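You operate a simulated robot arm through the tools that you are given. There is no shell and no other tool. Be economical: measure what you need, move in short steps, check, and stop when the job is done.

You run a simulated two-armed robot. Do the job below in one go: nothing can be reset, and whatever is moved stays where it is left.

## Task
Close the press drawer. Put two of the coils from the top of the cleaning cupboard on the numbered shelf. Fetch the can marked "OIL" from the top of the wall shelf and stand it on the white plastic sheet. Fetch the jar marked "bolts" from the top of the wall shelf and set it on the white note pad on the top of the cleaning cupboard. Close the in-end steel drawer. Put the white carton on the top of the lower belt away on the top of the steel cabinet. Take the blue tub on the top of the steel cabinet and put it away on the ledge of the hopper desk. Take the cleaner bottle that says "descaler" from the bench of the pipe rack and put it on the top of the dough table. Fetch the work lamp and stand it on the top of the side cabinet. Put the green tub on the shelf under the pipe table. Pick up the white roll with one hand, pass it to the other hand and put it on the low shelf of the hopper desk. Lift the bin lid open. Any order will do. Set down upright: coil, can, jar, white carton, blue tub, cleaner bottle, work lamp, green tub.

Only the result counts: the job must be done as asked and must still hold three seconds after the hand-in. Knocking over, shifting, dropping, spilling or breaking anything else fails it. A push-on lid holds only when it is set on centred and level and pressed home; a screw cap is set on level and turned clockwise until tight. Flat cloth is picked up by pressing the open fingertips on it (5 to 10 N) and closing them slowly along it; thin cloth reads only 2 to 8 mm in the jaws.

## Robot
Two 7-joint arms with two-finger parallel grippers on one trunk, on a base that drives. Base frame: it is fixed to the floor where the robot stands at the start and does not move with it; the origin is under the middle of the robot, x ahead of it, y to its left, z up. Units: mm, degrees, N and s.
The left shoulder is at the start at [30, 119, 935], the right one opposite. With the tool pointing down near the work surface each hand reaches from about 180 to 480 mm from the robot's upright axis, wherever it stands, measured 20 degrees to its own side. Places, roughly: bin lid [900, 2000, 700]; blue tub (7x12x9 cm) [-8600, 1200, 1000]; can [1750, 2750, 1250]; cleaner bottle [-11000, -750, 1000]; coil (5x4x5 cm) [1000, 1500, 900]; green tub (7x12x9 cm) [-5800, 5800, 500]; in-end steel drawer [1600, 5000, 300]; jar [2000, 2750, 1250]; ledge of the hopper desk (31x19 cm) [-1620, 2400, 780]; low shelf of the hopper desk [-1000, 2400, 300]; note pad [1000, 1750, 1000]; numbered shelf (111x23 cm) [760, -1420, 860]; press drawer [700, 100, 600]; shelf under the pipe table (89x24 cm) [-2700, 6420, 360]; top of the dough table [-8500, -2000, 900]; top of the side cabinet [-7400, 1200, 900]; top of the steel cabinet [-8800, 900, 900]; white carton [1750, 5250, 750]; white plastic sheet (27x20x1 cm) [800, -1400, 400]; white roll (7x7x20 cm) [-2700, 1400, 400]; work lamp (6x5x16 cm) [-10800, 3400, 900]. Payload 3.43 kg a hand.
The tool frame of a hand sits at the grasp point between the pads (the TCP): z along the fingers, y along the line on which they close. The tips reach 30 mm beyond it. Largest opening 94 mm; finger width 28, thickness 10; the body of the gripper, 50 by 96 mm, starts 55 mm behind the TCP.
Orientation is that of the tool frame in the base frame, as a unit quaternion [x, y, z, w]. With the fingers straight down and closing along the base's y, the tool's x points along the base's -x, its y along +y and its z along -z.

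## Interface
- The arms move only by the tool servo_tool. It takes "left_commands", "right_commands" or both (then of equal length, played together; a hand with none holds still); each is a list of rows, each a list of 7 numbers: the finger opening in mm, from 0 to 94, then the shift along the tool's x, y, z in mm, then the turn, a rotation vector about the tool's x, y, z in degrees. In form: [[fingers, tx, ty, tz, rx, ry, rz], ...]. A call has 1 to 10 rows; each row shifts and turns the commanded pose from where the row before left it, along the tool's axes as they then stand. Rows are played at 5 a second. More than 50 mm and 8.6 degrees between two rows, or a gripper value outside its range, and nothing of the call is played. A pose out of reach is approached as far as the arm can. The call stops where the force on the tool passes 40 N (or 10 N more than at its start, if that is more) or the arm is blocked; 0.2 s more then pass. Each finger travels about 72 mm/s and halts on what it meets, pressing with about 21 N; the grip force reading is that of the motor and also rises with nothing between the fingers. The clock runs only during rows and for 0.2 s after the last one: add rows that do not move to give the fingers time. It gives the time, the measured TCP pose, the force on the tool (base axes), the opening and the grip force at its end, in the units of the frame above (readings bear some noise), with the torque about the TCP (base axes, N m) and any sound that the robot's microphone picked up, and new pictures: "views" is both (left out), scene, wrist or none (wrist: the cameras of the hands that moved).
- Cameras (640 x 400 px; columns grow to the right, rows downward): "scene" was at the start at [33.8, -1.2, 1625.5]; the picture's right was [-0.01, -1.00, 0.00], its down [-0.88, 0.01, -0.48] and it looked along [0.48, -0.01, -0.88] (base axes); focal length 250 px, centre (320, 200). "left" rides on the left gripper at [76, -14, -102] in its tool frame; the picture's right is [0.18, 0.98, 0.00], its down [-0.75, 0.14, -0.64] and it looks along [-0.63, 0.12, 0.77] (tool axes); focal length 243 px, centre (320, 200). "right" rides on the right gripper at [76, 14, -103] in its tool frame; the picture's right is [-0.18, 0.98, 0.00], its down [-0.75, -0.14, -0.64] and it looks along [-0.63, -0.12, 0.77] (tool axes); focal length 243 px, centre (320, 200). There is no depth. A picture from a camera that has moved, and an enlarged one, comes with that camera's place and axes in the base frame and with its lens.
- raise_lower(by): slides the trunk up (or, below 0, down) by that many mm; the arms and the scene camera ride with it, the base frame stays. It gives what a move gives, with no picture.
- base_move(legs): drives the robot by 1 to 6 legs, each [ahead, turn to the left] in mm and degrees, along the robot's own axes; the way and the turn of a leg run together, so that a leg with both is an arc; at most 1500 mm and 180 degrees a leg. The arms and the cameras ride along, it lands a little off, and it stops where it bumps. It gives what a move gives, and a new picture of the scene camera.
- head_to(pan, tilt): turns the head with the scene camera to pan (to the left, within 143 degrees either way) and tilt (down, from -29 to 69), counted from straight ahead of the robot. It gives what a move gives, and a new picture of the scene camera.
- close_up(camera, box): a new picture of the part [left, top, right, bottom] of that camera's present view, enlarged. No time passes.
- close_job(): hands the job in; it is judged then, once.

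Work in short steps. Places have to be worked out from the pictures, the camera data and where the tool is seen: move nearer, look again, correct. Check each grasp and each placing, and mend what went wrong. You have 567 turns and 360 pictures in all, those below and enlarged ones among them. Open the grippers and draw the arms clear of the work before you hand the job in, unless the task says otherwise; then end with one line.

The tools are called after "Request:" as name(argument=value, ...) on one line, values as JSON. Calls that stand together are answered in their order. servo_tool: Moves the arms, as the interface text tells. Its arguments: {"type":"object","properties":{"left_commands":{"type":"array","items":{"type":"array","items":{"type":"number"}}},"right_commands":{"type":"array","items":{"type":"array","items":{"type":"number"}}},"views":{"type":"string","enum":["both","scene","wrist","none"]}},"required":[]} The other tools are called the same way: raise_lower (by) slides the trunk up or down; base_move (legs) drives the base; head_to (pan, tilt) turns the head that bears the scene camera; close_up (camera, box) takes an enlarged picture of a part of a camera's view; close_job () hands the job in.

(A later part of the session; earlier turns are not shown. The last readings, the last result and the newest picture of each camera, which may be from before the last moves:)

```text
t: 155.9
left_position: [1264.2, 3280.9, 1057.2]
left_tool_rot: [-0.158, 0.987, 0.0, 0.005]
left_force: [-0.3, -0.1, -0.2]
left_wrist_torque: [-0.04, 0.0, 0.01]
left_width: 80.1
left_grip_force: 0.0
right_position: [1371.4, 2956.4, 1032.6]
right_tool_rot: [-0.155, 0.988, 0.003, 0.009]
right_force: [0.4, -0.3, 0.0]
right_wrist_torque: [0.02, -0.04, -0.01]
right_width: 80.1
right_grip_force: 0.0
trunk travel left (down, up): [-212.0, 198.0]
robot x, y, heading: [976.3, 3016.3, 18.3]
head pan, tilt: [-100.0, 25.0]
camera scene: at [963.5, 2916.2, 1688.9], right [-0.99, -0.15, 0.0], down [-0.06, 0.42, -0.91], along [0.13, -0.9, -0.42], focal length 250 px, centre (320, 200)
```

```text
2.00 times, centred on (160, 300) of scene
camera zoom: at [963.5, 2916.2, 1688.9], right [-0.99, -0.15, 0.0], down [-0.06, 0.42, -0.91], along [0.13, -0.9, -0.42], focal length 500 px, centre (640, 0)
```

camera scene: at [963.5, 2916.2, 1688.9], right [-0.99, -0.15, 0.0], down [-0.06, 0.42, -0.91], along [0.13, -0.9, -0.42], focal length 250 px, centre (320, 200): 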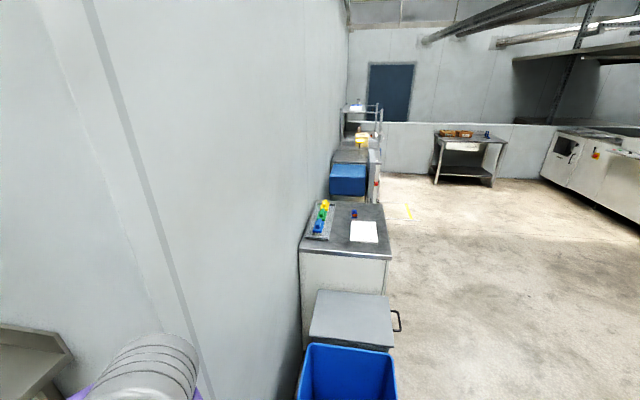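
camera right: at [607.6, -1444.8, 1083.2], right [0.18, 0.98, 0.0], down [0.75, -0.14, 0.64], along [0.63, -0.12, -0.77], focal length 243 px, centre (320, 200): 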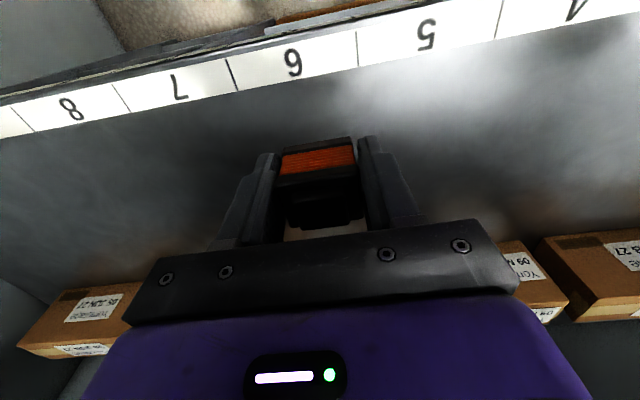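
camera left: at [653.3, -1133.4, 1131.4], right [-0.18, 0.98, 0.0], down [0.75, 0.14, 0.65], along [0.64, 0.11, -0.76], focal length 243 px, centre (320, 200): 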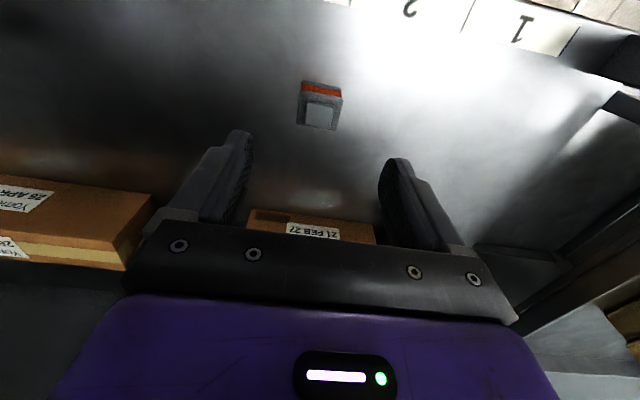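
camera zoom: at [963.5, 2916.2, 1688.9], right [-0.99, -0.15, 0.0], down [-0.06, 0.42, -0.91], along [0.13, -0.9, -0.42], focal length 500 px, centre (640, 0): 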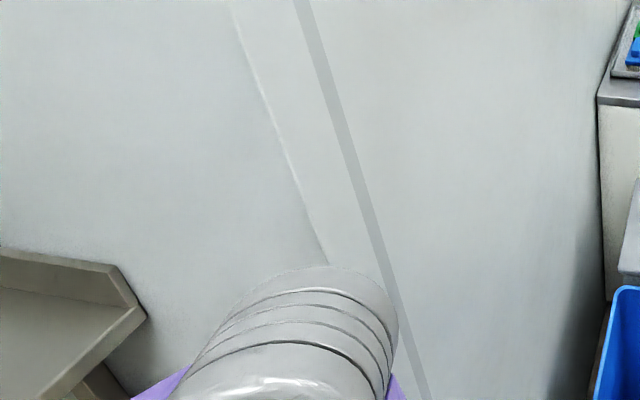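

The shelf spans y≈2620–2805 from x≈1500 on, and the elbow needs more room. I raise the trunk so elbows clear the belt table and shelf, and take a wider path.

Request:
raise_lower(by=190)

Request:
base_move(legs=[[0, 33], [518, 0], [0, -51.3], [500, 0], [0, -90]])

Request:
head_to(pan=0, tilt=40)

```text
t: 158.0
left_position: [1264.2, 3280.5, 1247.9]
left_tool_rot: [-0.157, 0.988, 0.0, 0.004]
left_force: [-0.8, 0.6, -0.4]
left_wrist_torque: [0.01, 0.03, 0.03]
left_width: 79.9
left_grip_force: 0.1
right_position: [1370.9, 2956.1, 1222.8]
right_tool_rot: [-0.154, 0.988, 0.004, 0.009]
right_force: [1.1, 0.7, 0.4]
right_wrist_torque: [0.03, -0.01, -0.04]
right_width: 79.9
right_grip_force: 0.0
trunk travel left (down, up): [-402.0, 8.0]
robot x, y, heading: [983.7, 3017.5, 18.3]
head pan, tilt: [-100.0, 25.0]
```

```text
t: 171.2
left_position: [1959.9, 3053.5, 1246.5]
left_tool_rot: [0.716, 0.698, -0.002, 0.003]
left_force: [-1.3, 0.4, -0.5]
left_wrist_torque: [0.0, 0.03, 0.0]
left_width: 80.1
left_grip_force: 0.2
right_position: [1617.9, 3060.9, 1223.3]
right_tool_rot: [0.716, 0.698, -0.006, 0.008]
right_force: [0.0, -0.1, 0.4]
right_wrist_torque: [0.01, -0.01, -0.01]
right_width: 80.1
right_grip_force: 0.1
trunk travel left (down, up): [-402.0, 8.0]
robot x, y, heading: [1802.4, 3408.6, -91.1]
head pan, tilt: [-100.0, 25.0]
camera scene: at [1713.9, 3456.2, 1878.9], right [0.19, 0.98, 0.0], down [0.41, -0.08, -0.91], along [-0.89, 0.17, -0.42], focal length 250 px, centre (320, 200)
```

scene: 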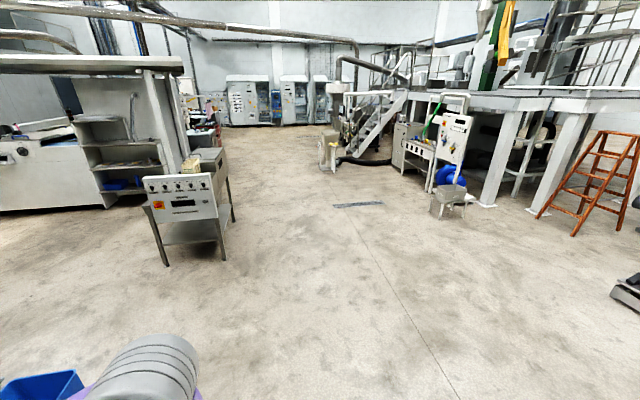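

```text
t: 173.0
left_position: [1959.1, 3053.1, 1246.7]
left_tool_rot: [0.716, 0.698, -0.002, 0.003]
left_force: [0.3, 0.7, -0.3]
left_wrist_torque: [-0.04, 0.0, -0.01]
left_width: 79.9
left_grip_force: 0.0
right_position: [1617.3, 3061.2, 1223.7]
right_tool_rot: [0.717, 0.697, -0.005, 0.008]
right_force: [-0.2, -0.2, 0.3]
right_wrist_torque: [0.01, -0.01, -0.01]
right_width: 80.0
right_grip_force: 0.1
trunk travel left (down, up): [-402.0, 8.0]
robot x, y, heading: [1806.3, 3410.3, -91.1]
head pan, tilt: [0.0, 40.0]
camera scene: at [1802.7, 3353.5, 1855.6], right [-1.0, 0.02, 0.0], down [0.01, 0.64, -0.77], along [-0.01, -0.77, -0.64], focal length 250 px, centre (320, 200)
```

scene: 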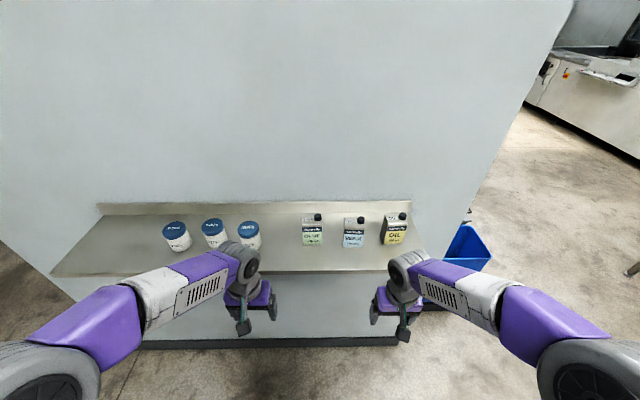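

Request:
close_up(camera="scene", box=[150, 190, 420, 290])

```text
2.37 times, centred on (285, 240) of scene
camera zoom: at [1802.7, 3353.5, 1855.6], right [-1.0, 0.02, 0.0], down [0.01, 0.64, -0.77], along [-0.01, -0.77, -0.64], focal length 593 px, centre (403, 105)
```

zoom: 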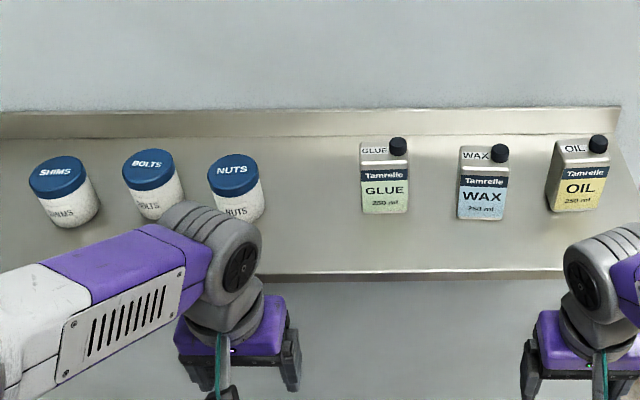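

The wanted items are the middle jar (BOLTS, ≈(2114,2826)) and the rightmost can (OIL, ≈(1555,2800)); the shelf top is near z 1220. I raise and spread both hands so that they clear the items, then drive closer.

Request:
servo_tool(left_commands=[[94, 0, 0, -40, 0, 0, 0], [94, 0, 0, -40, 0, 0, 0], [94, 0, 0, -40, 0, 0, 0], [94, 0, 40, -10, 0, 0, 0], [94, 0, 40, 0, 0, 0, 0], [94, 0, 40, 0, 0, 0, 0]], right_commands=[[94, 0, 0, -40, 0, 0, 0], [94, 0, 0, -40, 0, 0, 0], [94, 0, 0, -40, 0, 0, 0], [94, 0, -20, -30, 0, 0, 0], [94, 0, -25, 0, 0, 0, 0], [94, 0, -20, 0, 0, 0, 0]], views="none")

Request:
base_move(legs=[[160, 1.1]])

Request:
servo_tool(left_commands=[[94, 0, 0, 0, 0, 0, 0]], right_commands=[[94, 0, 0, 0, 0, 0, 0]], views="wrist")

```text
t: 174.4
left_position: [2079.9, 3055.7, 1374.7]
left_tool_rot: [0.716, 0.698, -0.003, 0.003]
left_force: [0.1, 0.3, -0.2]
left_wrist_torque: [-0.02, 0.0, 0.02]
left_width: 93.9
left_grip_force: 0.1
right_position: [1551.7, 3064.6, 1376.4]
right_tool_rot: [0.716, 0.698, -0.006, 0.006]
right_force: [0.9, -1.1, -0.6]
right_wrist_torque: [-0.01, 0.02, 0.02]
right_width: 94.0
right_grip_force: 0.2
trunk travel left (down, up): [-402.0, 8.0]
robot x, y, heading: [1807.1, 3407.5, -91.1]
head pan, tilt: [0.0, 40.0]
```

```text
t: 175.8
left_position: [2085.9, 2901.4, 1374.6]
left_tool_rot: [0.708, 0.706, -0.003, 0.003]
left_force: [0.2, 0.3, 0.0]
left_wrist_torque: [0.05, -0.01, -0.02]
left_width: 94.0
left_grip_force: 0.1
right_position: [1557.4, 2900.9, 1377.2]
right_tool_rot: [0.711, 0.704, -0.005, 0.008]
right_force: [-0.2, 0.6, -0.6]
right_wrist_torque: [0.0, 0.01, 0.0]
right_width: 93.8
right_grip_force: 0.0
trunk travel left (down, up): [-402.0, 8.0]
robot x, y, heading: [1802.8, 3249.9, -90.1]
head pan, tilt: [0.0, 40.0]
camera scene: at [1802.5, 3194.6, 1855.7], right [-1.0, 0.0, 0.0], down [0.0, 0.64, -0.77], along [0.0, -0.77, -0.64], focal length 250 px, centre (320, 200)
```

scene: 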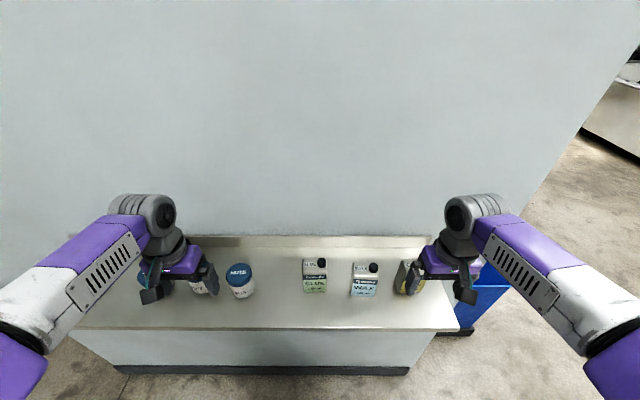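

```text
t: 176.2
left_position: [2085.4, 2902.5, 1376.0]
left_tool_rot: [0.71, 0.705, -0.004, 0.002]
left_force: [-0.2, 0.2, 0.2]
left_wrist_torque: [-0.06, -0.03, 0.04]
left_width: 94.0
left_grip_force: 0.0
right_position: [1557.2, 2902.3, 1376.3]
right_tool_rot: [0.71, 0.704, -0.007, 0.008]
right_force: [-0.1, -0.1, 0.7]
right_wrist_torque: [-0.04, 0.02, 0.03]
right_width: 94.0
right_grip_force: 0.1
trunk travel left (down, up): [-402.0, 8.0]
robot x, y, heading: [1801.4, 3249.8, -89.9]
head pan, tilt: [0.0, 40.0]
camera right: at [1570.9, 2980.8, 1476.2], right [0.98, -0.19, 0.01], down [-0.15, -0.74, 0.66], along [-0.12, -0.64, -0.75], focal length 243 px, centre (320, 200)
camera left: at [2070.5, 2980.5, 1478.4], right [0.98, 0.18, 0.0], down [0.14, -0.75, 0.65], along [0.11, -0.64, -0.76], focal length 243 px, centre (320, 200)
```

right: 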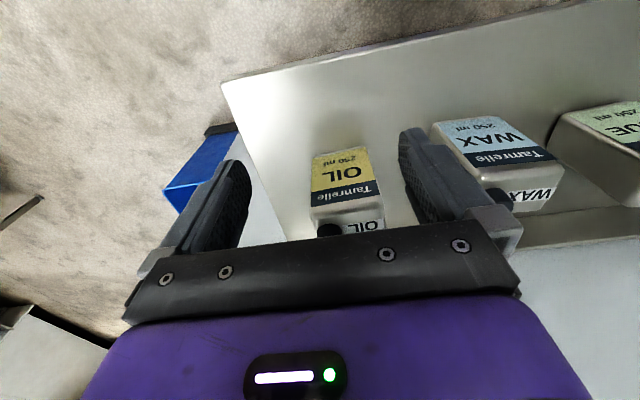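
left: 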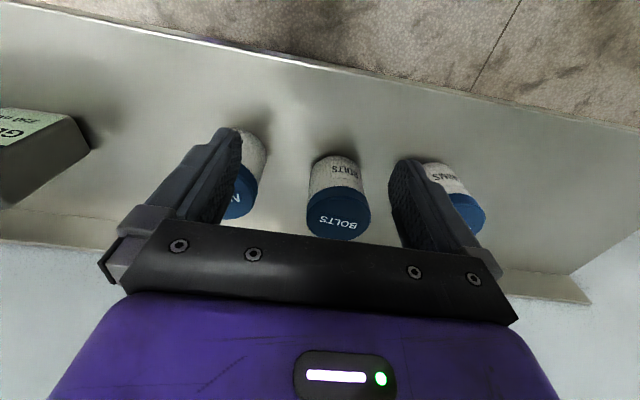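

BOLTS jar centre ≈(2113,2830), lid top ≈1320; OIL can centre ≈(1568,2822). I move both hands over their targets and partway down.

Request:
servo_tool(left_commands=[[94, -36, 14, 0, 0, 0, 0], [94, -36, 14, 0, 0, 0, 0], [94, 0, 0, 30, 0, 0, 0], [94, 0, 0, 0, 0, 0, 0]], right_commands=[[94, -40, 6, 0, 0, 0, 0], [94, -40, 5, 0, 0, 0, 0], [94, 0, 0, 20, 0, 0, 0], [94, 0, 0, 0, 0, 0, 0]], views="wrist")

```text
t: 177.2
left_position: [2114.0, 2828.1, 1342.8]
left_tool_rot: [0.708, 0.706, -0.004, 0.002]
left_force: [0.7, 0.4, -0.3]
left_wrist_torque: [0.02, 0.01, 0.02]
left_width: 94.2
left_grip_force: 0.1
right_position: [1566.4, 2816.5, 1355.3]
right_tool_rot: [0.711, 0.704, -0.006, 0.007]
right_force: [-0.1, -0.1, 0.4]
right_wrist_torque: [-0.02, 0.01, -0.01]
right_width: 94.3
right_grip_force: 0.0
trunk travel left (down, up): [-402.0, 8.0]
robot x, y, heading: [1799.7, 3251.8, -90.0]
head pan, tilt: [0.0, 40.0]
camera right: at [1580.2, 2896.1, 1455.5], right [0.98, -0.19, 0.01], down [-0.15, -0.74, 0.65], along [-0.12, -0.64, -0.76], focal length 243 px, centre (320, 200)
camera left: at [2100.1, 2904.7, 1445.7], right [0.98, 0.18, 0.0], down [0.14, -0.75, 0.65], along [0.11, -0.64, -0.76], focal length 243 px, centre (320, 200)
```

right: 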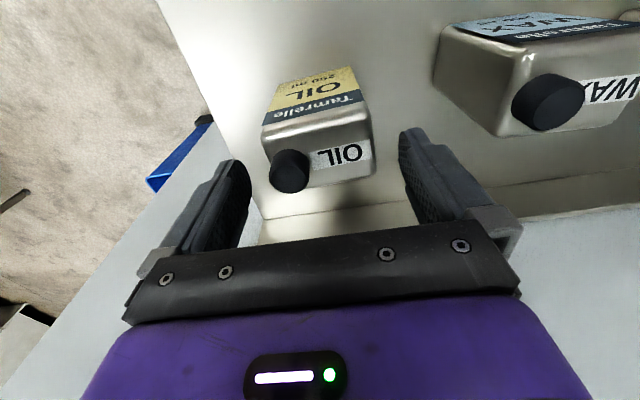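
left: 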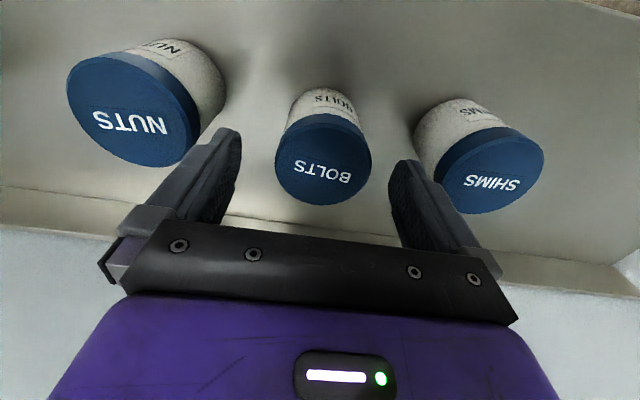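

Both are centred. I lower both hands and close them slowly.

Request:
servo_tool(left_commands=[[94, 2, 2, 20, 0, 0, 0], [94, 0, 0, 20, 0, 0, 0], [94, 0, 0, 5, 0, 0, 0], [94, 0, 0, 0, 0, 0, 0]], right_commands=[[94, -4, 0, 30, 0, 0, 0], [94, 0, 0, 20, 0, 0, 0], [94, 0, 0, 12, 0, 0, 0], [94, 0, 0, 0, 0, 0, 0]], views="wrist")

```text
t: 178.2
left_position: [2116.6, 2830.0, 1301.8]
left_tool_rot: [0.709, 0.706, -0.004, 0.003]
left_force: [-0.2, 0.4, 0.4]
left_wrist_torque: [-0.02, 0.01, 0.01]
left_width: 94.1
left_grip_force: 0.0
right_position: [1565.8, 2813.1, 1296.2]
right_tool_rot: [0.71, 0.704, -0.009, 0.01]
right_force: [-4.2, -5.4, 32.1]
right_wrist_torque: [0.7, 0.32, 0.1]
right_width: 94.1
right_grip_force: 0.1
trunk travel left (down, up): [-402.0, 8.0]
robot x, y, heading: [1803.2, 3250.0, -90.0]
head pan, tilt: [0.0, 40.0]
camera right: at [1580.3, 2893.4, 1396.2], right [0.98, -0.19, 0.01], down [-0.15, -0.74, 0.66], along [-0.12, -0.65, -0.75], focal length 243 px, centre (320, 200)
camera left: at [2102.6, 2907.2, 1404.2], right [0.98, 0.18, 0.0], down [0.14, -0.75, 0.65], along [0.11, -0.64, -0.76], focal length 243 px, centre (320, 200)
```

right: 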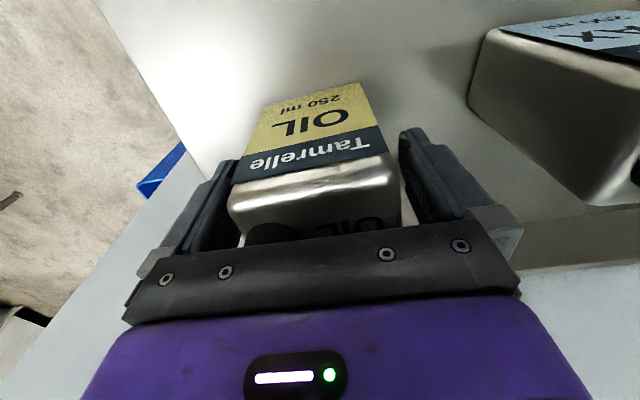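
left: 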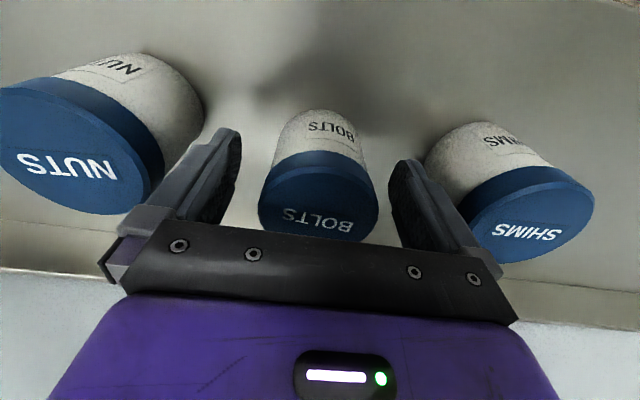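

The right palm touched the can's cap; I raise it 8 mm, lower the left 4 mm, and close both.

Request:
servo_tool(left_commands=[[94, 2, 0, 4, 0, 0, 0], [70, 0, 0, 0, 0, 0, 0], [50, 0, 0, 0, 0, 0, 0], [20, 0, 0, 0, 0, 0, 0], [0, 0, 0, 0, 0, 0, 0], [0, 0, 0, 0, 0, 0, 0]], right_commands=[[94, 0, 0, -8, 0, 0, 0], [80, 0, 0, 0, 0, 0, 0], [65, 0, 0, 0, 0, 0, 0], [40, 0, 0, 0, 0, 0, 0], [0, 0, 0, 0, 0, 0, 0], [0, 0, 0, 0, 0, 0, 0]], views="none")

Request:
servo_tool(left_commands=[[0, 0, 0, -5, 0, 0, 0], [0, 0, 0, -15, 0, 0, 0], [0, 0, 0, -20, 0, 0, 0], [0, 0, 0, -20, 0, 0, 0], [0, 0, 0, 0, 0, 0, 0]], right_commands=[[0, 0, 0, -5, 0, 0, 0], [0, 0, 0, -15, 0, 0, 0], [0, 0, 0, -20, 0, 0, 0], [0, 0, 0, -20, 0, 0, 0], [0, 0, 0, 0, 0, 0, 0]], views="wrist")

```text
t: 179.6
left_position: [2117.8, 2829.1, 1296.9]
left_tool_rot: [0.709, 0.706, -0.003, 0.004]
left_force: [0.3, -1.1, -0.3]
left_wrist_torque: [-0.03, -0.01, 0.02]
left_width: 65.0
left_grip_force: 21.5
right_position: [1566.8, 2815.5, 1302.0]
right_tool_rot: [0.71, 0.704, -0.004, 0.007]
right_force: [-0.7, -0.3, -0.4]
right_wrist_torque: [-0.02, -0.01, 0.0]
right_width: 66.7
right_grip_force: 20.8
trunk travel left (down, up): [-402.0, 8.0]
robot x, y, heading: [1802.2, 3246.7, -90.1]
head pan, tilt: [0.0, 40.0]
```

```text
t: 180.8
left_position: [2116.3, 2830.8, 1357.3]
left_tool_rot: [0.709, 0.705, -0.004, 0.002]
left_force: [-0.2, -0.3, -1.0]
left_wrist_torque: [0.0, 0.01, 0.03]
left_width: 64.8
left_grip_force: 21.2
right_position: [1568.6, 2817.9, 1362.2]
right_tool_rot: [0.71, 0.704, -0.005, 0.007]
right_force: [0.5, -0.1, -2.8]
right_wrist_torque: [-0.03, -0.01, 0.01]
right_width: 65.8
right_grip_force: 20.9
trunk travel left (down, up): [-402.0, 8.0]
robot x, y, heading: [1802.9, 3249.2, -89.7]
head pan, tilt: [0.0, 40.0]
camera right: at [1581.9, 2894.4, 1463.7], right [0.98, -0.19, 0.01], down [-0.15, -0.74, 0.65], along [-0.12, -0.64, -0.76], focal length 243 px, centre (320, 200)
camera left: at [2101.6, 2908.1, 1460.5], right [0.98, 0.18, 0.0], down [0.14, -0.75, 0.65], along [0.11, -0.64, -0.76], focal length 243 px, centre (320, 200)
```

right: 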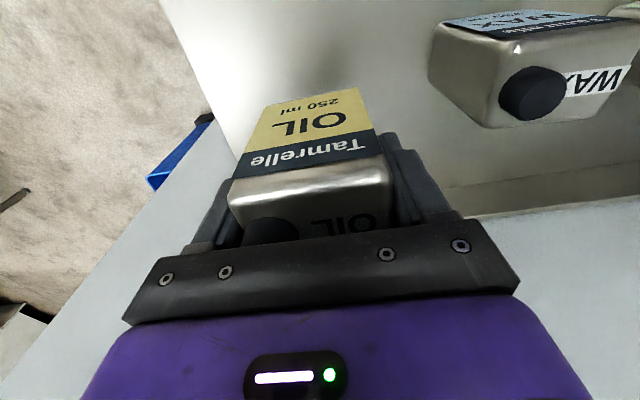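
left: 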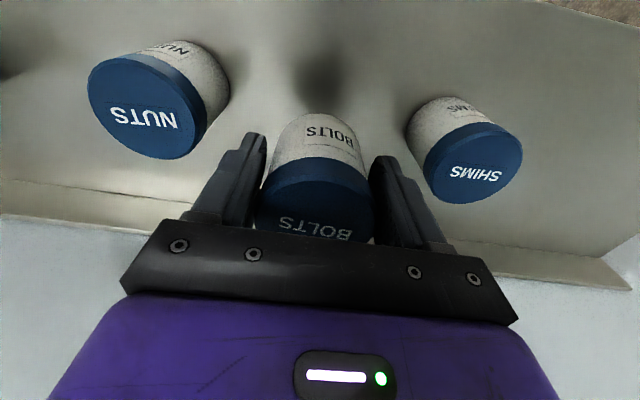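

Both are held. I lift a bit more, retract the hands, then back away and drive towards the cupboard.

Request:
servo_tool(left_commands=[[0, 0, 0, -30, 0, 0, 0], [0, 40, 0, -10, 0, 0, 0], [0, 40, -30, 0, 0, 0, 0], [0, 20, -40, 0, 0, 0, 0], [0, 0, 0, 0, 0, 0, 0]], right_commands=[[0, 0, 0, -30, 0, 0, 0], [0, 40, 0, -10, 0, 0, 0], [0, 40, 0, 0, 0, 0, 0], [0, 20, 0, 0, 0, 0, 0], [0, 0, 0, 0, 0, 0, 0]], views="none")

Request:
base_move(legs=[[-220, 0], [0, -90], [650, 0], [0, 50], [1300, 0], [0, 40]])

```text
t: 182.0
left_position: [2042.3, 2933.1, 1398.6]
left_tool_rot: [0.708, 0.706, -0.004, 0.002]
left_force: [0.5, -0.2, -1.2]
left_wrist_torque: [0.04, 0.0, -0.03]
left_width: 64.9
left_grip_force: 20.9
right_position: [1568.5, 2916.6, 1402.1]
right_tool_rot: [0.71, 0.704, -0.006, 0.007]
right_force: [0.2, -0.8, -2.9]
right_wrist_torque: [0.0, 0.02, 0.02]
right_width: 66.4
right_grip_force: 21.3
trunk travel left (down, up): [-402.0, 8.0]
robot x, y, heading: [1800.4, 3245.0, -90.1]
head pan, tilt: [0.0, 40.0]
```

```text
t: 200.9
left_position: [607.9, 2148.8, 1399.4]
left_tool_rot: [0.697, 0.717, -0.003, 0.003]
left_force: [0.1, -0.1, -0.7]
left_wrist_torque: [0.04, 0.0, -0.03]
left_width: 64.5
left_grip_force: 21.1
right_position: [133.4, 2119.4, 1402.8]
right_tool_rot: [0.699, 0.715, -0.004, 0.008]
right_force: [-0.1, 0.4, -2.3]
right_wrist_torque: [-0.06, 0.0, 0.0]
right_width: 66.4
right_grip_force: 21.2
trunk travel left (down, up): [-402.0, 8.0]
robot x, y, heading: [362.8, 2458.8, -87.9]
head pan, tilt: [0.0, 40.0]
camera scene: at [359.0, 2402.8, 1855.6], right [-1.0, -0.03, 0.0], down [-0.02, 0.64, -0.77], along [0.03, -0.77, -0.64], focal length 250 px, centre (320, 200)
```

scene: 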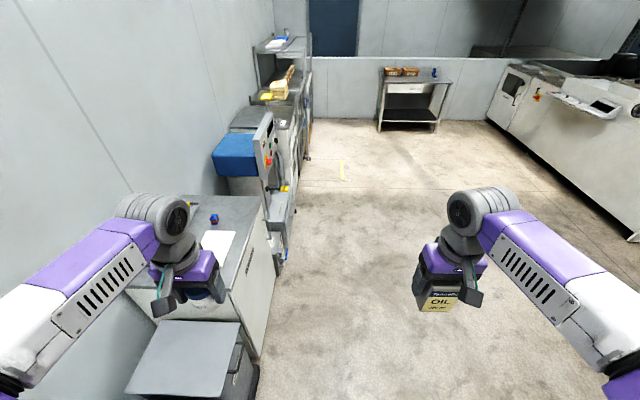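

On track. I continue to stand before the note pad and turn to face the cupboard.

Request:
base_move(legs=[[850, -4], [0, 92]])

Request:
head_to(pan=0, tilt=55)

```text
t: 209.5
left_position: [660.4, 1861.9, 1399.9]
left_tool_rot: [-0.031, 1.0, 0.001, 0.004]
left_force: [0.7, 0.5, -1.6]
left_wrist_torque: [-0.02, -0.01, -0.05]
left_width: 64.9
left_grip_force: 21.7
right_position: [706.9, 1390.2, 1403.0]
right_tool_rot: [-0.03, 1.0, 0.002, 0.009]
right_force: [-0.2, 0.0, -3.0]
right_wrist_torque: [-0.02, -0.01, -0.02]
right_width: 66.4
right_grip_force: 20.5
trunk travel left (down, up): [-402.0, 8.0]
robot x, y, heading: [362.5, 1599.3, 4.1]
head pan, tilt: [0.0, 40.0]
camera scene: at [414.0, 1607.1, 1855.6], right [0.07, -1.0, 0.0], down [-0.64, -0.04, -0.77], along [0.76, 0.05, -0.64], focal length 250 px, centre (320, 200)
```

scene: 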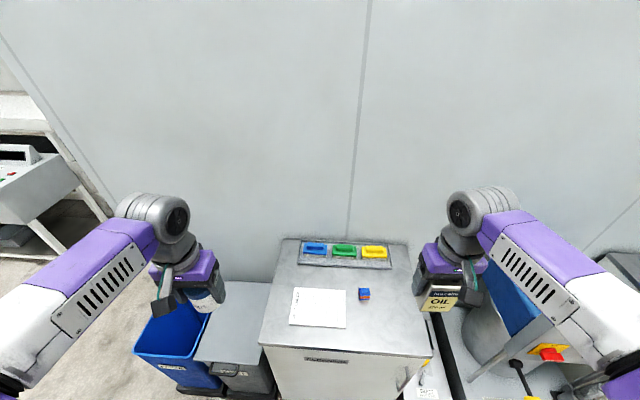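

```text
t: 210.3
left_position: [659.5, 1864.4, 1399.1]
left_tool_rot: [-0.031, 1.0, 0.0, 0.005]
left_force: [-0.3, -0.7, -1.2]
left_wrist_torque: [-0.01, 0.01, -0.01]
left_width: 64.5
left_grip_force: 21.5
right_position: [707.1, 1391.6, 1402.2]
right_tool_rot: [-0.03, 1.0, 0.002, 0.008]
right_force: [0.0, -0.6, -2.3]
right_wrist_torque: [0.02, -0.02, 0.02]
right_width: 66.3
right_grip_force: 20.5
trunk travel left (down, up): [-402.0, 8.0]
robot x, y, heading: [358.3, 1607.0, 4.1]
head pan, tilt: [0.0, 55.0]
camera scene: at [401.1, 1606.2, 1835.0], right [0.07, -1.0, 0.0], down [-0.82, -0.06, -0.57], along [0.57, 0.04, -0.82], focal length 250 px, centre (320, 200)
```

scene: 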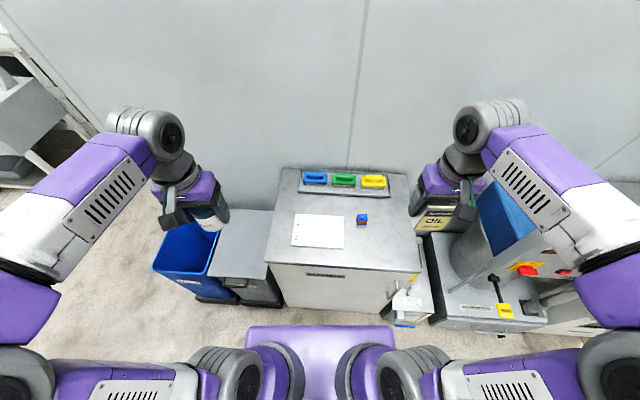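

Note pad centre ≈(889,1649). I lower the trunk, straighten and come 115 mm closer.

Request:
raise_lower(by=-190)

Request:
base_move(legs=[[115, -4]])

```text
t: 212.3
left_position: [660.3, 1863.1, 1209.1]
left_tool_rot: [-0.031, 1.0, 0.0, 0.004]
left_force: [-0.1, -0.3, -0.9]
left_wrist_torque: [0.0, 0.01, -0.02]
left_width: 64.6
left_grip_force: 20.7
right_position: [707.2, 1390.4, 1212.7]
right_tool_rot: [-0.031, 0.999, 0.002, 0.008]
right_force: [0.4, 0.7, -3.1]
right_wrist_torque: [0.0, -0.03, -0.01]
right_width: 66.1
right_grip_force: 20.6
trunk travel left (down, up): [-212.0, 198.0]
robot x, y, heading: [355.0, 1602.8, 4.1]
head pan, tilt: [0.0, 55.0]
```

```text
t: 213.6
left_position: [789.9, 1846.5, 1208.1]
left_tool_rot: [0.001, 1.0, 0.0, 0.005]
left_force: [1.2, -0.5, -1.6]
left_wrist_torque: [0.02, 0.06, 0.02]
left_width: 64.8
left_grip_force: 20.5
right_position: [805.2, 1371.4, 1211.2]
right_tool_rot: [0.003, 1.0, 0.001, 0.008]
right_force: [0.6, -0.1, -3.0]
right_wrist_torque: [-0.01, -0.01, -0.04]
right_width: 66.3
right_grip_force: 20.4
trunk travel left (down, up): [-212.0, 198.0]
robot x, y, heading: [471.9, 1607.8, 0.4]
head pan, tilt: [0.0, 55.0]
camera scene: at [514.7, 1607.4, 1644.9], right [0.0, -1.0, 0.0], down [-0.82, 0.0, -0.57], along [0.57, 0.0, -0.82], focal length 250 px, centre (320, 200)
```

scene: 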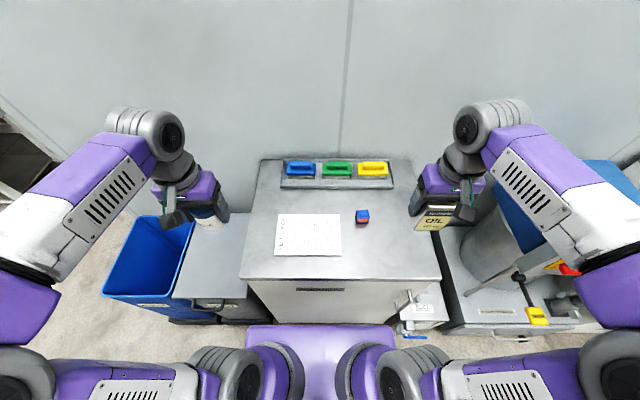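

Pad centre ≈(893,1647). I bring the left hand with the jar over it.

Request:
servo_tool(left_commands=[[0, -20, -40, 10, 0, 0, 0], [0, -20, -40, 20, 0, 0, 0], [0, -20, -40, 20, 0, 0, 0], [0, -22, -40, 20, 0, 0, 0], [0, -21, -39, 20, 0, 0, 0], [0, 0, 0, 40, 0, 0, 0], [0, 0, 0, 40, 0, 0, 0], [0, 0, 0, 30, 0, 0, 0], [0, 0, 0, 0, 0, 0, 0]], views="wrist")

```text
t: 215.6
left_position: [900.1, 1648.7, 1009.3]
left_tool_rot: [0.0, 1.0, 0.0, 0.004]
left_force: [0.1, 0.5, -1.2]
left_wrist_torque: [-0.01, 0.02, -0.03]
left_width: 64.7
left_grip_force: 21.1
right_position: [804.1, 1371.9, 1212.4]
right_tool_rot: [0.003, 1.0, 0.002, 0.009]
right_force: [-0.4, 0.5, -3.1]
right_wrist_torque: [0.01, -0.04, -0.02]
right_width: 66.2
right_grip_force: 20.8
trunk travel left (down, up): [-212.0, 198.0]
robot x, y, heading: [473.2, 1604.1, 0.0]
head pan, tilt: [0.0, 55.0]
camera left: at [821.2, 1634.6, 1111.8], right [-0.18, 0.98, 0.0], down [0.75, 0.14, 0.65], along [0.64, 0.12, -0.76], focal length 243 px, centre (320, 200)
```

left: 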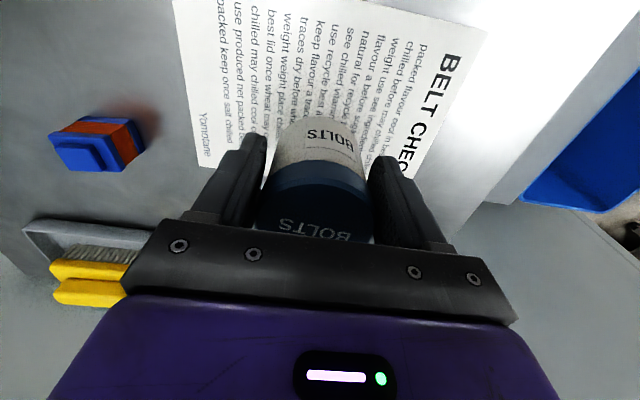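

The jar is above the pad. I lower it until it touches.

Request:
servo_tool(left_commands=[[0, 8, 0, 25, 0, 0, 0], [0, 0, 0, 20, 0, 0, 0], [0, 0, 0, 5, 0, 0, 0], [0, 0, 0, 5, 0, 0, 0], [0, 0, 0, 5, 0, 0, 0], [0, 0, 0, 5, 0, 0, 0], [0, 0, 0, 5, 0, 0, 0], [0, 0, 0, 5, 0, 0, 0], [0, 0, 0, 5, 0, 0, 0]], views="none")

```text
t: 217.3
left_position: [887.1, 1646.9, 942.2]
left_tool_rot: [0.002, 1.0, -0.001, 0.008]
left_force: [-6.3, 0.6, 15.9]
left_wrist_torque: [0.49, 0.35, 0.18]
left_width: 64.9
left_grip_force: 21.2
right_position: [802.5, 1371.9, 1212.6]
right_tool_rot: [0.004, 1.0, 0.0, 0.009]
right_force: [-0.4, 0.6, -2.6]
right_wrist_torque: [0.0, -0.01, -0.01]
right_width: 66.5
right_grip_force: 21.2
trunk travel left (down, up): [-212.0, 198.0]
robot x, y, heading: [469.7, 1608.7, 0.2]
head pan, tilt: [0.0, 55.0]
stopped in row 8 (left hand): the force on the tool passed its limit at 46 N (the readings are from after the stop); the commanded pose is now the measured one
```

Contact. I release and lift straight up.

Request:
servo_tool(left_commands=[[0, 0, 0, -1, 0, 0, 0], [75, 0, 0, 0, 0, 0, 0], [94, 0, 0, 0, 0, 0, 0], [94, 0, 0, -20, 0, 0, 0], [94, 0, 0, -40, 0, 0, 0], [94, 0, 0, -40, 0, 0, 0], [94, 0, 0, -40, 0, 0, 0], [94, 20, 0, -40, 0, 0, 0]], views="wrist")

```text
t: 219.1
left_position: [860.4, 1645.9, 1122.2]
left_tool_rot: [0.002, 1.0, -0.001, 0.007]
left_force: [0.5, -0.4, -0.1]
left_wrist_torque: [0.01, -0.02, -0.02]
left_width: 94.2
left_grip_force: 0.0
right_position: [802.9, 1372.1, 1212.9]
right_tool_rot: [0.003, 1.0, 0.002, 0.008]
right_force: [0.1, 1.0, -2.9]
right_wrist_torque: [0.01, -0.02, 0.02]
right_width: 66.1
right_grip_force: 21.0
trunk travel left (down, up): [-212.0, 198.0]
robot x, y, heading: [472.8, 1607.5, 0.2]
head pan, tilt: [0.0, 55.0]
camera left: at [782.5, 1633.1, 1223.6], right [-0.18, 0.98, 0.0], down [0.74, 0.14, 0.65], along [0.64, 0.11, -0.76], focal length 243 px, centre (320, 200)
```

left: 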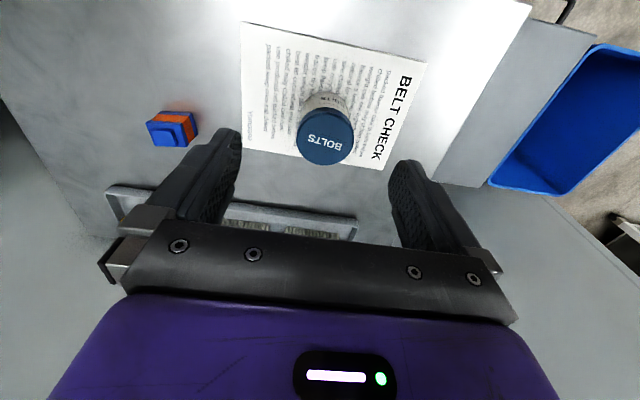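

The jar stands on the pad. Next is the bin lid (DUST bin, handle near (725,1962,690)). I back off, shift along and look at it.

Request:
base_move(legs=[[-220, 0], [0, 90], [280, 0], [0, -90]])

Request:
head_to(pan=8, tilt=55)

Request:
close_up(camera="scene", box=[220, 100, 420, 260])

```text
t: 229.9
left_position: [647.5, 1913.8, 1120.8]
left_tool_rot: [0.019, 1.0, -0.001, 0.007]
left_force: [0.1, 0.4, 0.2]
left_wrist_torque: [0.0, 0.01, 0.01]
left_width: 94.1
left_grip_force: 0.1
right_position: [579.4, 1642.5, 1212.8]
right_tool_rot: [0.02, 1.0, 0.002, 0.009]
right_force: [0.2, 0.3, -3.8]
right_wrist_torque: [0.01, -0.02, -0.03]
right_width: 66.4
right_grip_force: 20.7
trunk travel left (down, up): [-212.0, 198.0]
robot x, y, heading: [258.3, 1890.7, -2.0]
head pan, tilt: [0.0, 55.0]
camera scene: at [296.6, 1886.7, 1644.9], right [-0.03, -1.0, 0.0], down [-0.82, 0.03, -0.57], along [0.57, -0.02, -0.82], focal length 250 px, centre (320, 200)
```

scene: 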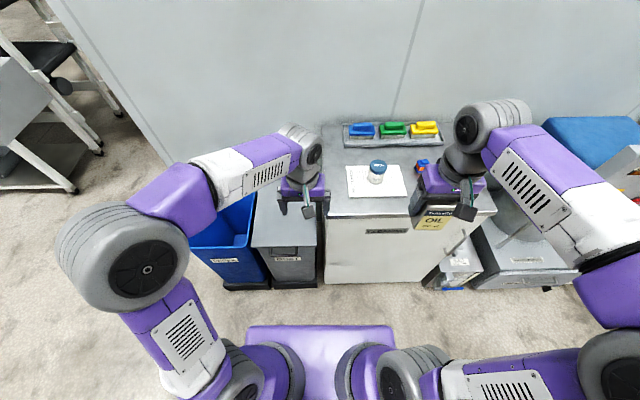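

```text
t: 230.6
left_position: [646.6, 1913.9, 1120.0]
left_tool_rot: [0.019, 1.0, -0.001, 0.007]
left_force: [0.6, 0.2, -0.9]
left_wrist_torque: [-0.02, 0.0, -0.03]
left_width: 93.9
left_grip_force: 0.0
right_position: [578.8, 1641.6, 1211.3]
right_tool_rot: [0.02, 1.0, 0.001, 0.009]
right_force: [0.3, 0.5, -3.0]
right_wrist_torque: [-0.01, -0.02, -0.02]
right_width: 66.1
right_grip_force: 21.1
trunk travel left (down, up): [-212.0, 198.0]
robot x, y, heading: [255.5, 1887.5, -2.0]
head pan, tilt: [8.0, 55.0]
camera scene: at [296.3, 1896.8, 1644.9], right [0.11, -0.99, 0.0], down [-0.81, -0.09, -0.57], along [0.57, 0.06, -0.82], focal length 250 px, centre (320, 200)
```

scene: 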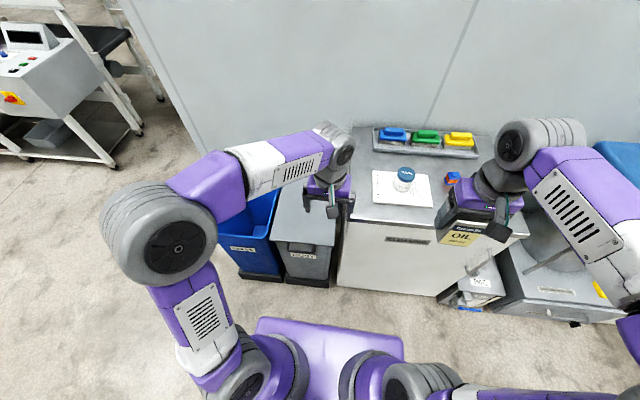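

```text
2.50 times, centred on (320, 180) of scene
camera zoom: at [296.3, 1896.8, 1644.9], right [0.11, -0.99, 0.0], down [-0.81, -0.09, -0.57], along [0.57, 0.06, -0.82], focal length 626 px, centre (320, 250)
```

zoom: 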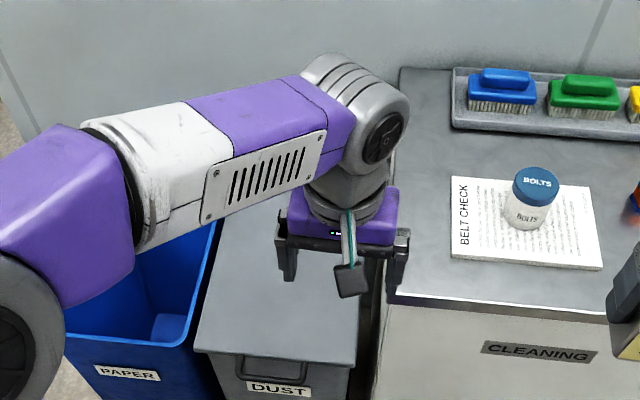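

The handle bar is near (692,2016,≈690) with the lid's front edge at x≈732. I yaw the left hand by 90° so the fingers close along x.

Request:
servo_tool(left_commands=[[94, 0, 0, 0, 0, 0, 8.5], [94, 0, 0, 0, 0, 0, 8.5], [94, 0, 0, 0, 0, 0, 8.5], [94, 0, 0, 0, 0, 0, 8.5], [94, 0, 0, 0, 0, 0, 8.5], [94, 0, 0, 0, 0, 0, 8.5], [94, 0, 0, 0, 0, 0, 8.5], [94, 0, 0, 0, 0, 0, 8.5], [94, 0, 0, 0, 0, 0, 8.5], [94, 0, 0, 0, 0, 0, 8.5]], views="none")

```text
t: 232.8
left_position: [647.9, 1913.0, 1120.5]
left_tool_rot: [0.691, 0.723, 0.004, 0.006]
left_force: [-0.4, -0.1, 0.5]
left_wrist_torque: [-0.01, -0.02, 0.01]
left_width: 94.0
left_grip_force: 0.1
right_position: [579.1, 1641.8, 1212.2]
right_tool_rot: [0.02, 1.0, 0.001, 0.009]
right_force: [-0.1, -0.4, -2.4]
right_wrist_torque: [0.0, -0.03, 0.03]
right_width: 66.3
right_grip_force: 21.2
trunk travel left (down, up): [-212.0, 198.0]
robot x, y, heading: [255.1, 1888.9, -1.6]
head pan, tilt: [8.0, 55.0]
```

Yaw is good (tool x → +y, tool y → +x). I move above the handle and lower to z≈850 for a look.

Request:
servo_tool(left_commands=[[94, 35, 15, 20, 0, 0, 2.6], [94, 35, 15, 20, 0, 0, 0], [94, 33, 14, 20, 0, 0, 0], [94, 0, 0, 45, 0, 0, 0], [94, 0, 0, 45, 0, 0, 0], [94, 0, 0, 45, 0, 0, 0], [94, 0, 0, 45, 0, 0, 0], [94, 0, 0, 30, 0, 0, 0], [94, 0, 0, 0, 0, 0, 0]], views="wrist")

```text
t: 234.8
left_position: [691.1, 2015.7, 851.8]
left_tool_rot: [0.706, 0.709, 0.004, 0.006]
left_force: [0.0, 0.7, 0.2]
left_wrist_torque: [0.0, 0.03, -0.01]
left_width: 94.2
left_grip_force: 0.0
right_position: [579.4, 1641.7, 1212.4]
right_tool_rot: [0.02, 1.0, 0.002, 0.008]
right_force: [-0.7, 0.5, -2.7]
right_wrist_torque: [0.03, -0.01, 0.0]
right_width: 66.3
right_grip_force: 20.8
trunk travel left (down, up): [-212.0, 198.0]
robot x, y, heading: [255.2, 1888.9, -1.8]
head pan, tilt: [8.0, 55.0]
camera left: at [674.8, 2091.6, 953.6], right [0.98, 0.19, 0.01], down [0.14, -0.75, 0.65], along [0.13, -0.63, -0.76], focal length 243 px, centre (320, 200)
```

left: 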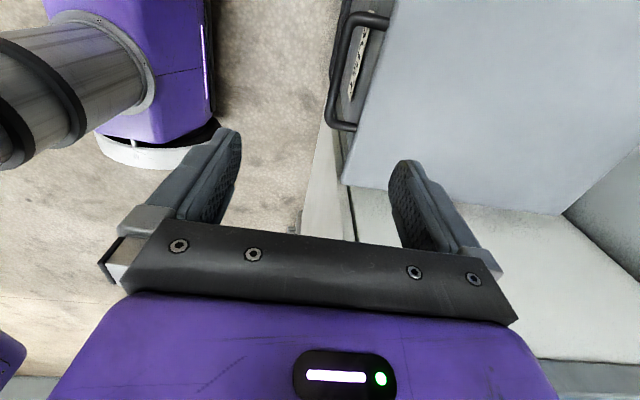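

Handle bar spans y≈1988–2086, x≈710, and hangs at z≈650. I lower closer with a narrower opening to pin down its place.

Request:
servo_tool(left_commands=[[40, 21, 16, 0, 0, 0, 0], [40, 0, 0, 40, 0, 0, 0], [40, 0, 0, 40, 0, 0, 0], [40, 0, 0, 25, 0, 0, 0], [40, 0, 0, 0, 0, 0, 0]], views="wrist")

```text
t: 236.0
left_position: [706.4, 2036.1, 744.6]
left_tool_rot: [0.705, 0.709, 0.004, 0.005]
left_force: [0.6, 1.3, 0.8]
left_wrist_torque: [0.0, 0.0, -0.01]
left_width: 40.1
left_grip_force: 0.1
right_position: [578.8, 1642.6, 1213.8]
right_tool_rot: [0.02, 1.0, 0.001, 0.009]
right_force: [-0.5, -0.5, -3.3]
right_wrist_torque: [0.0, -0.05, 0.0]
right_width: 66.4
right_grip_force: 21.0
trunk travel left (down, up): [-212.0, 198.0]
robot x, y, heading: [251.8, 1887.4, -1.9]
head pan, tilt: [8.0, 55.0]
camera left: at [688.4, 2113.0, 848.9], right [0.98, 0.19, 0.01], down [0.14, -0.75, 0.65], along [0.13, -0.63, -0.76], focal length 243 px, centre (320, 200)
```

left: 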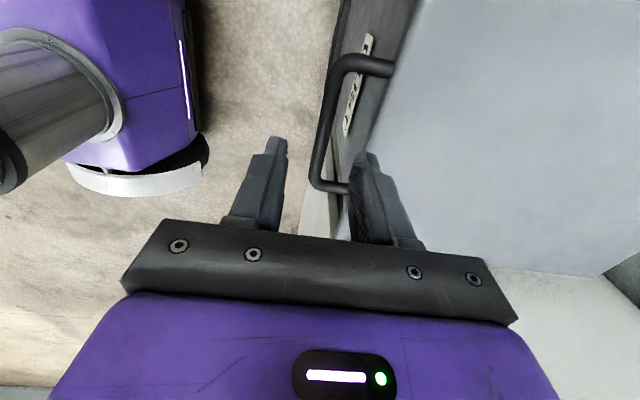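

Bar located at (712, 1977–2083, 658), with a gap of about 28 mm to the lid. I set the opening to 28 mm, straddle the bar and close.

Request:
servo_tool(left_commands=[[28, -5, 6, 0, 0, 0, 0], [28, 0, 0, 30, 0, 0, 0], [28, 0, 0, 25, 0, 0, 0], [28, 0, 0, 20, 0, 0, 0], [28, 0, 0, 10, 0, 0, 0], [0, 0, 0, 0, 0, 0, 0], [0, 0, 0, 0, 0, 0, 0]], views="wrist")

```text
t: 237.6
left_position: [713.3, 2034.3, 661.3]
left_tool_rot: [0.706, 0.708, 0.002, 0.003]
left_force: [-23.0, -0.2, 10.2]
left_wrist_torque: [0.25, 0.03, 0.26]
left_width: 14.6
left_grip_force: 45.1
right_position: [576.5, 1642.5, 1212.5]
right_tool_rot: [0.02, 1.0, 0.002, 0.009]
right_force: [0.2, -0.4, -3.2]
right_wrist_torque: [0.0, -0.02, 0.0]
right_width: 66.4
right_grip_force: 21.5
trunk travel left (down, up): [-212.0, 198.0]
robot x, y, heading: [255.4, 1886.8, -1.7]
head pan, tilt: [8.0, 55.0]
camera left: at [695.8, 2108.5, 764.7], right [0.98, 0.19, 0.01], down [0.14, -0.75, 0.64], along [0.13, -0.63, -0.77], focal length 243 px, centre (320, 200)
```

left: 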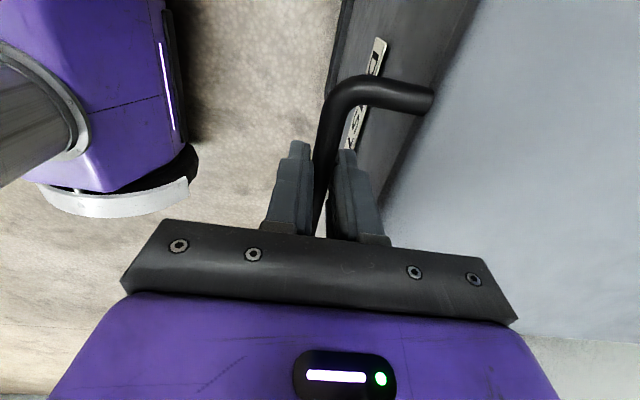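

The bar is gripped (14.6 mm). So that the fingers can't jam against the lid as it swings, I re-grip with the bar nearer the fingertips (15 mm higher).

Request:
servo_tool(left_commands=[[28, 0, 0, 0, 0, 0, 0], [28, 0, 0, -16, 0, 0, 0], [0, 0, -1, 0, 0, 0, 0], [0, 0, 0, 0, 0, 0, 0], [0, 0, 0, -10, 0, 0, 0], [0, 0, 0, -10, 0, 0, 0]], views="none")

```text
t: 239.0
left_position: [711.7, 2032.6, 697.9]
left_tool_rot: [0.705, 0.71, 0.003, 0.004]
left_force: [-18.9, -0.4, -1.7]
left_wrist_torque: [0.48, 0.4, 0.44]
left_width: 11.6
left_grip_force: 45.2
right_position: [578.0, 1642.1, 1212.4]
right_tool_rot: [0.02, 1.0, 0.001, 0.009]
right_force: [0.6, 0.1, -2.7]
right_wrist_torque: [0.0, 0.0, -0.01]
right_width: 66.1
right_grip_force: 20.9
trunk travel left (down, up): [-212.0, 198.0]
robot x, y, heading: [257.2, 1887.8, -1.8]
head pan, tilt: [8.0, 55.0]
```

The lid edge follows. I continue along the lid's arc (hinge near x≈1090).

Request:
servo_tool(left_commands=[[0, 0, 0, -22, 0, 0, 0], [0, 0, 0, -22, 0, 0, 0], [0, 0, 5, -33, 0, 0, 0], [0, 0, 5, -33, 0, 0, 0], [0, 0, 10, -32, 0, 0, 0], [0, 0, 0, 0, 0, 0, 0]], views="wrist")

Request:
close_up(camera="scene", box=[220, 100, 420, 300])

```text
t: 240.1
left_position: [738.4, 2031.4, 825.0]
left_tool_rot: [0.705, 0.709, 0.014, 0.019]
left_force: [18.8, 3.4, -8.7]
left_wrist_torque: [0.11, -0.53, 0.15]
left_width: 11.6
left_grip_force: 44.8
right_position: [581.3, 1640.5, 1212.5]
right_tool_rot: [0.021, 1.0, 0.001, 0.009]
right_force: [-0.9, 0.1, -2.6]
right_wrist_torque: [0.04, -0.06, 0.0]
right_width: 66.6
right_grip_force: 20.9
trunk travel left (down, up): [-212.0, 198.0]
robot x, y, heading: [254.9, 1890.7, -1.8]
head pan, tilt: [8.0, 55.0]
stopped in row 5 (left hand): the force on the tool passed its limit at 43 N (the readings are from after the stop); the commanded pose is now the measured one
camera left: at [717.8, 2108.9, 927.5], right [0.98, 0.19, 0.04], down [0.12, -0.75, 0.65], along [0.16, -0.64, -0.76], focal length 243 px, centre (320, 200)
```

left: 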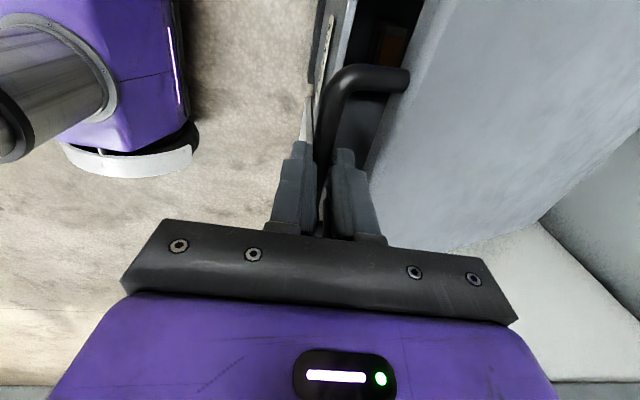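

```text
2.00 times, centred on (320, 200) of scene
camera zoom: at [297.7, 1896.8, 1644.9], right [0.11, -0.99, 0.0], down [-0.81, -0.09, -0.57], along [0.57, 0.06, -0.82], focal length 500 px, centre (320, 200)
```

zoom: 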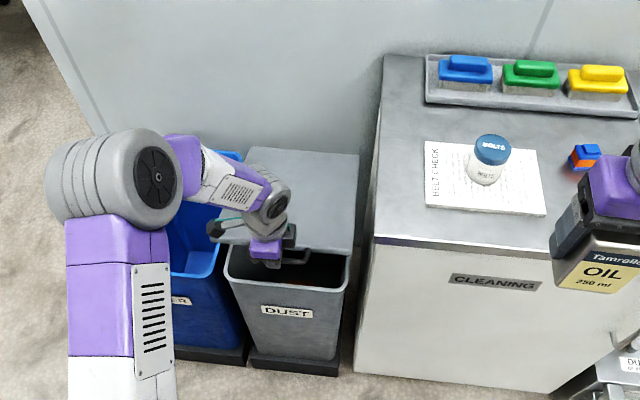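

The lid is ~37° open; the measured arc gives a hinge near x≈953 with radius ≈244. I follow that arc further.

Request:
servo_tool(left_commands=[[0, 0, 9, -15, 0, 0, 0], [0, 0, 9, -14, 0, 0, 0], [0, 0, 14, -16, 0, 0, 0], [0, 0, 14, -16, 0, 0, 0], [0, 0, 0, 0, 0, 0, 0]], views="none")

```text
t: 241.2
left_position: [765.6, 2031.7, 881.7]
left_tool_rot: [0.704, 0.71, 0.001, 0.003]
left_force: [-20.1, 0.4, 8.3]
left_wrist_torque: [-0.23, 0.69, 0.13]
left_width: 11.6
left_grip_force: 45.4
right_position: [578.0, 1642.5, 1212.0]
right_tool_rot: [0.021, 1.0, 0.001, 0.008]
right_force: [0.9, 0.0, -2.6]
right_wrist_torque: [-0.01, 0.02, 0.0]
right_width: 66.4
right_grip_force: 20.7
trunk travel left (down, up): [-212.0, 198.0]
robot x, y, heading: [252.6, 1888.5, -1.8]
head pan, tilt: [8.0, 55.0]
stopped in row 5 (left hand): the force on the tool passed its limit at 42 N (the readings are from after the stop); the commanded pose is now the measured one
```

Forces suggest a somewhat larger radius (hinge x≈1000). I proceed in smaller steps.

Request:
servo_tool(left_commands=[[0, 0, 3, -10, 0, 0, 0], [0, 0, 8, -10, 0, 0, 0], [0, 0, 8, -10, 0, 0, 0], [0, 0, 9, -9, 0, 0, 0], [0, 0, 0, 0, 0, 0, 0]], views="none")

```text
t: 242.4
left_position: [792.9, 2031.8, 926.1]
left_tool_rot: [0.705, 0.709, 0.007, 0.006]
left_force: [-28.7, 0.2, 18.5]
left_wrist_torque: [-0.1, 0.56, 0.14]
left_width: 11.6
left_grip_force: 45.1
right_position: [575.1, 1641.9, 1212.3]
right_tool_rot: [0.02, 1.0, 0.002, 0.011]
right_force: [-0.2, -0.7, -3.0]
right_wrist_torque: [-0.03, -0.03, -0.02]
right_width: 66.1
right_grip_force: 21.3
trunk travel left (down, up): [-212.0, 198.0]
robot x, y, heading: [256.1, 1888.6, -1.8]
head pan, tilt: [8.0, 55.0]
```

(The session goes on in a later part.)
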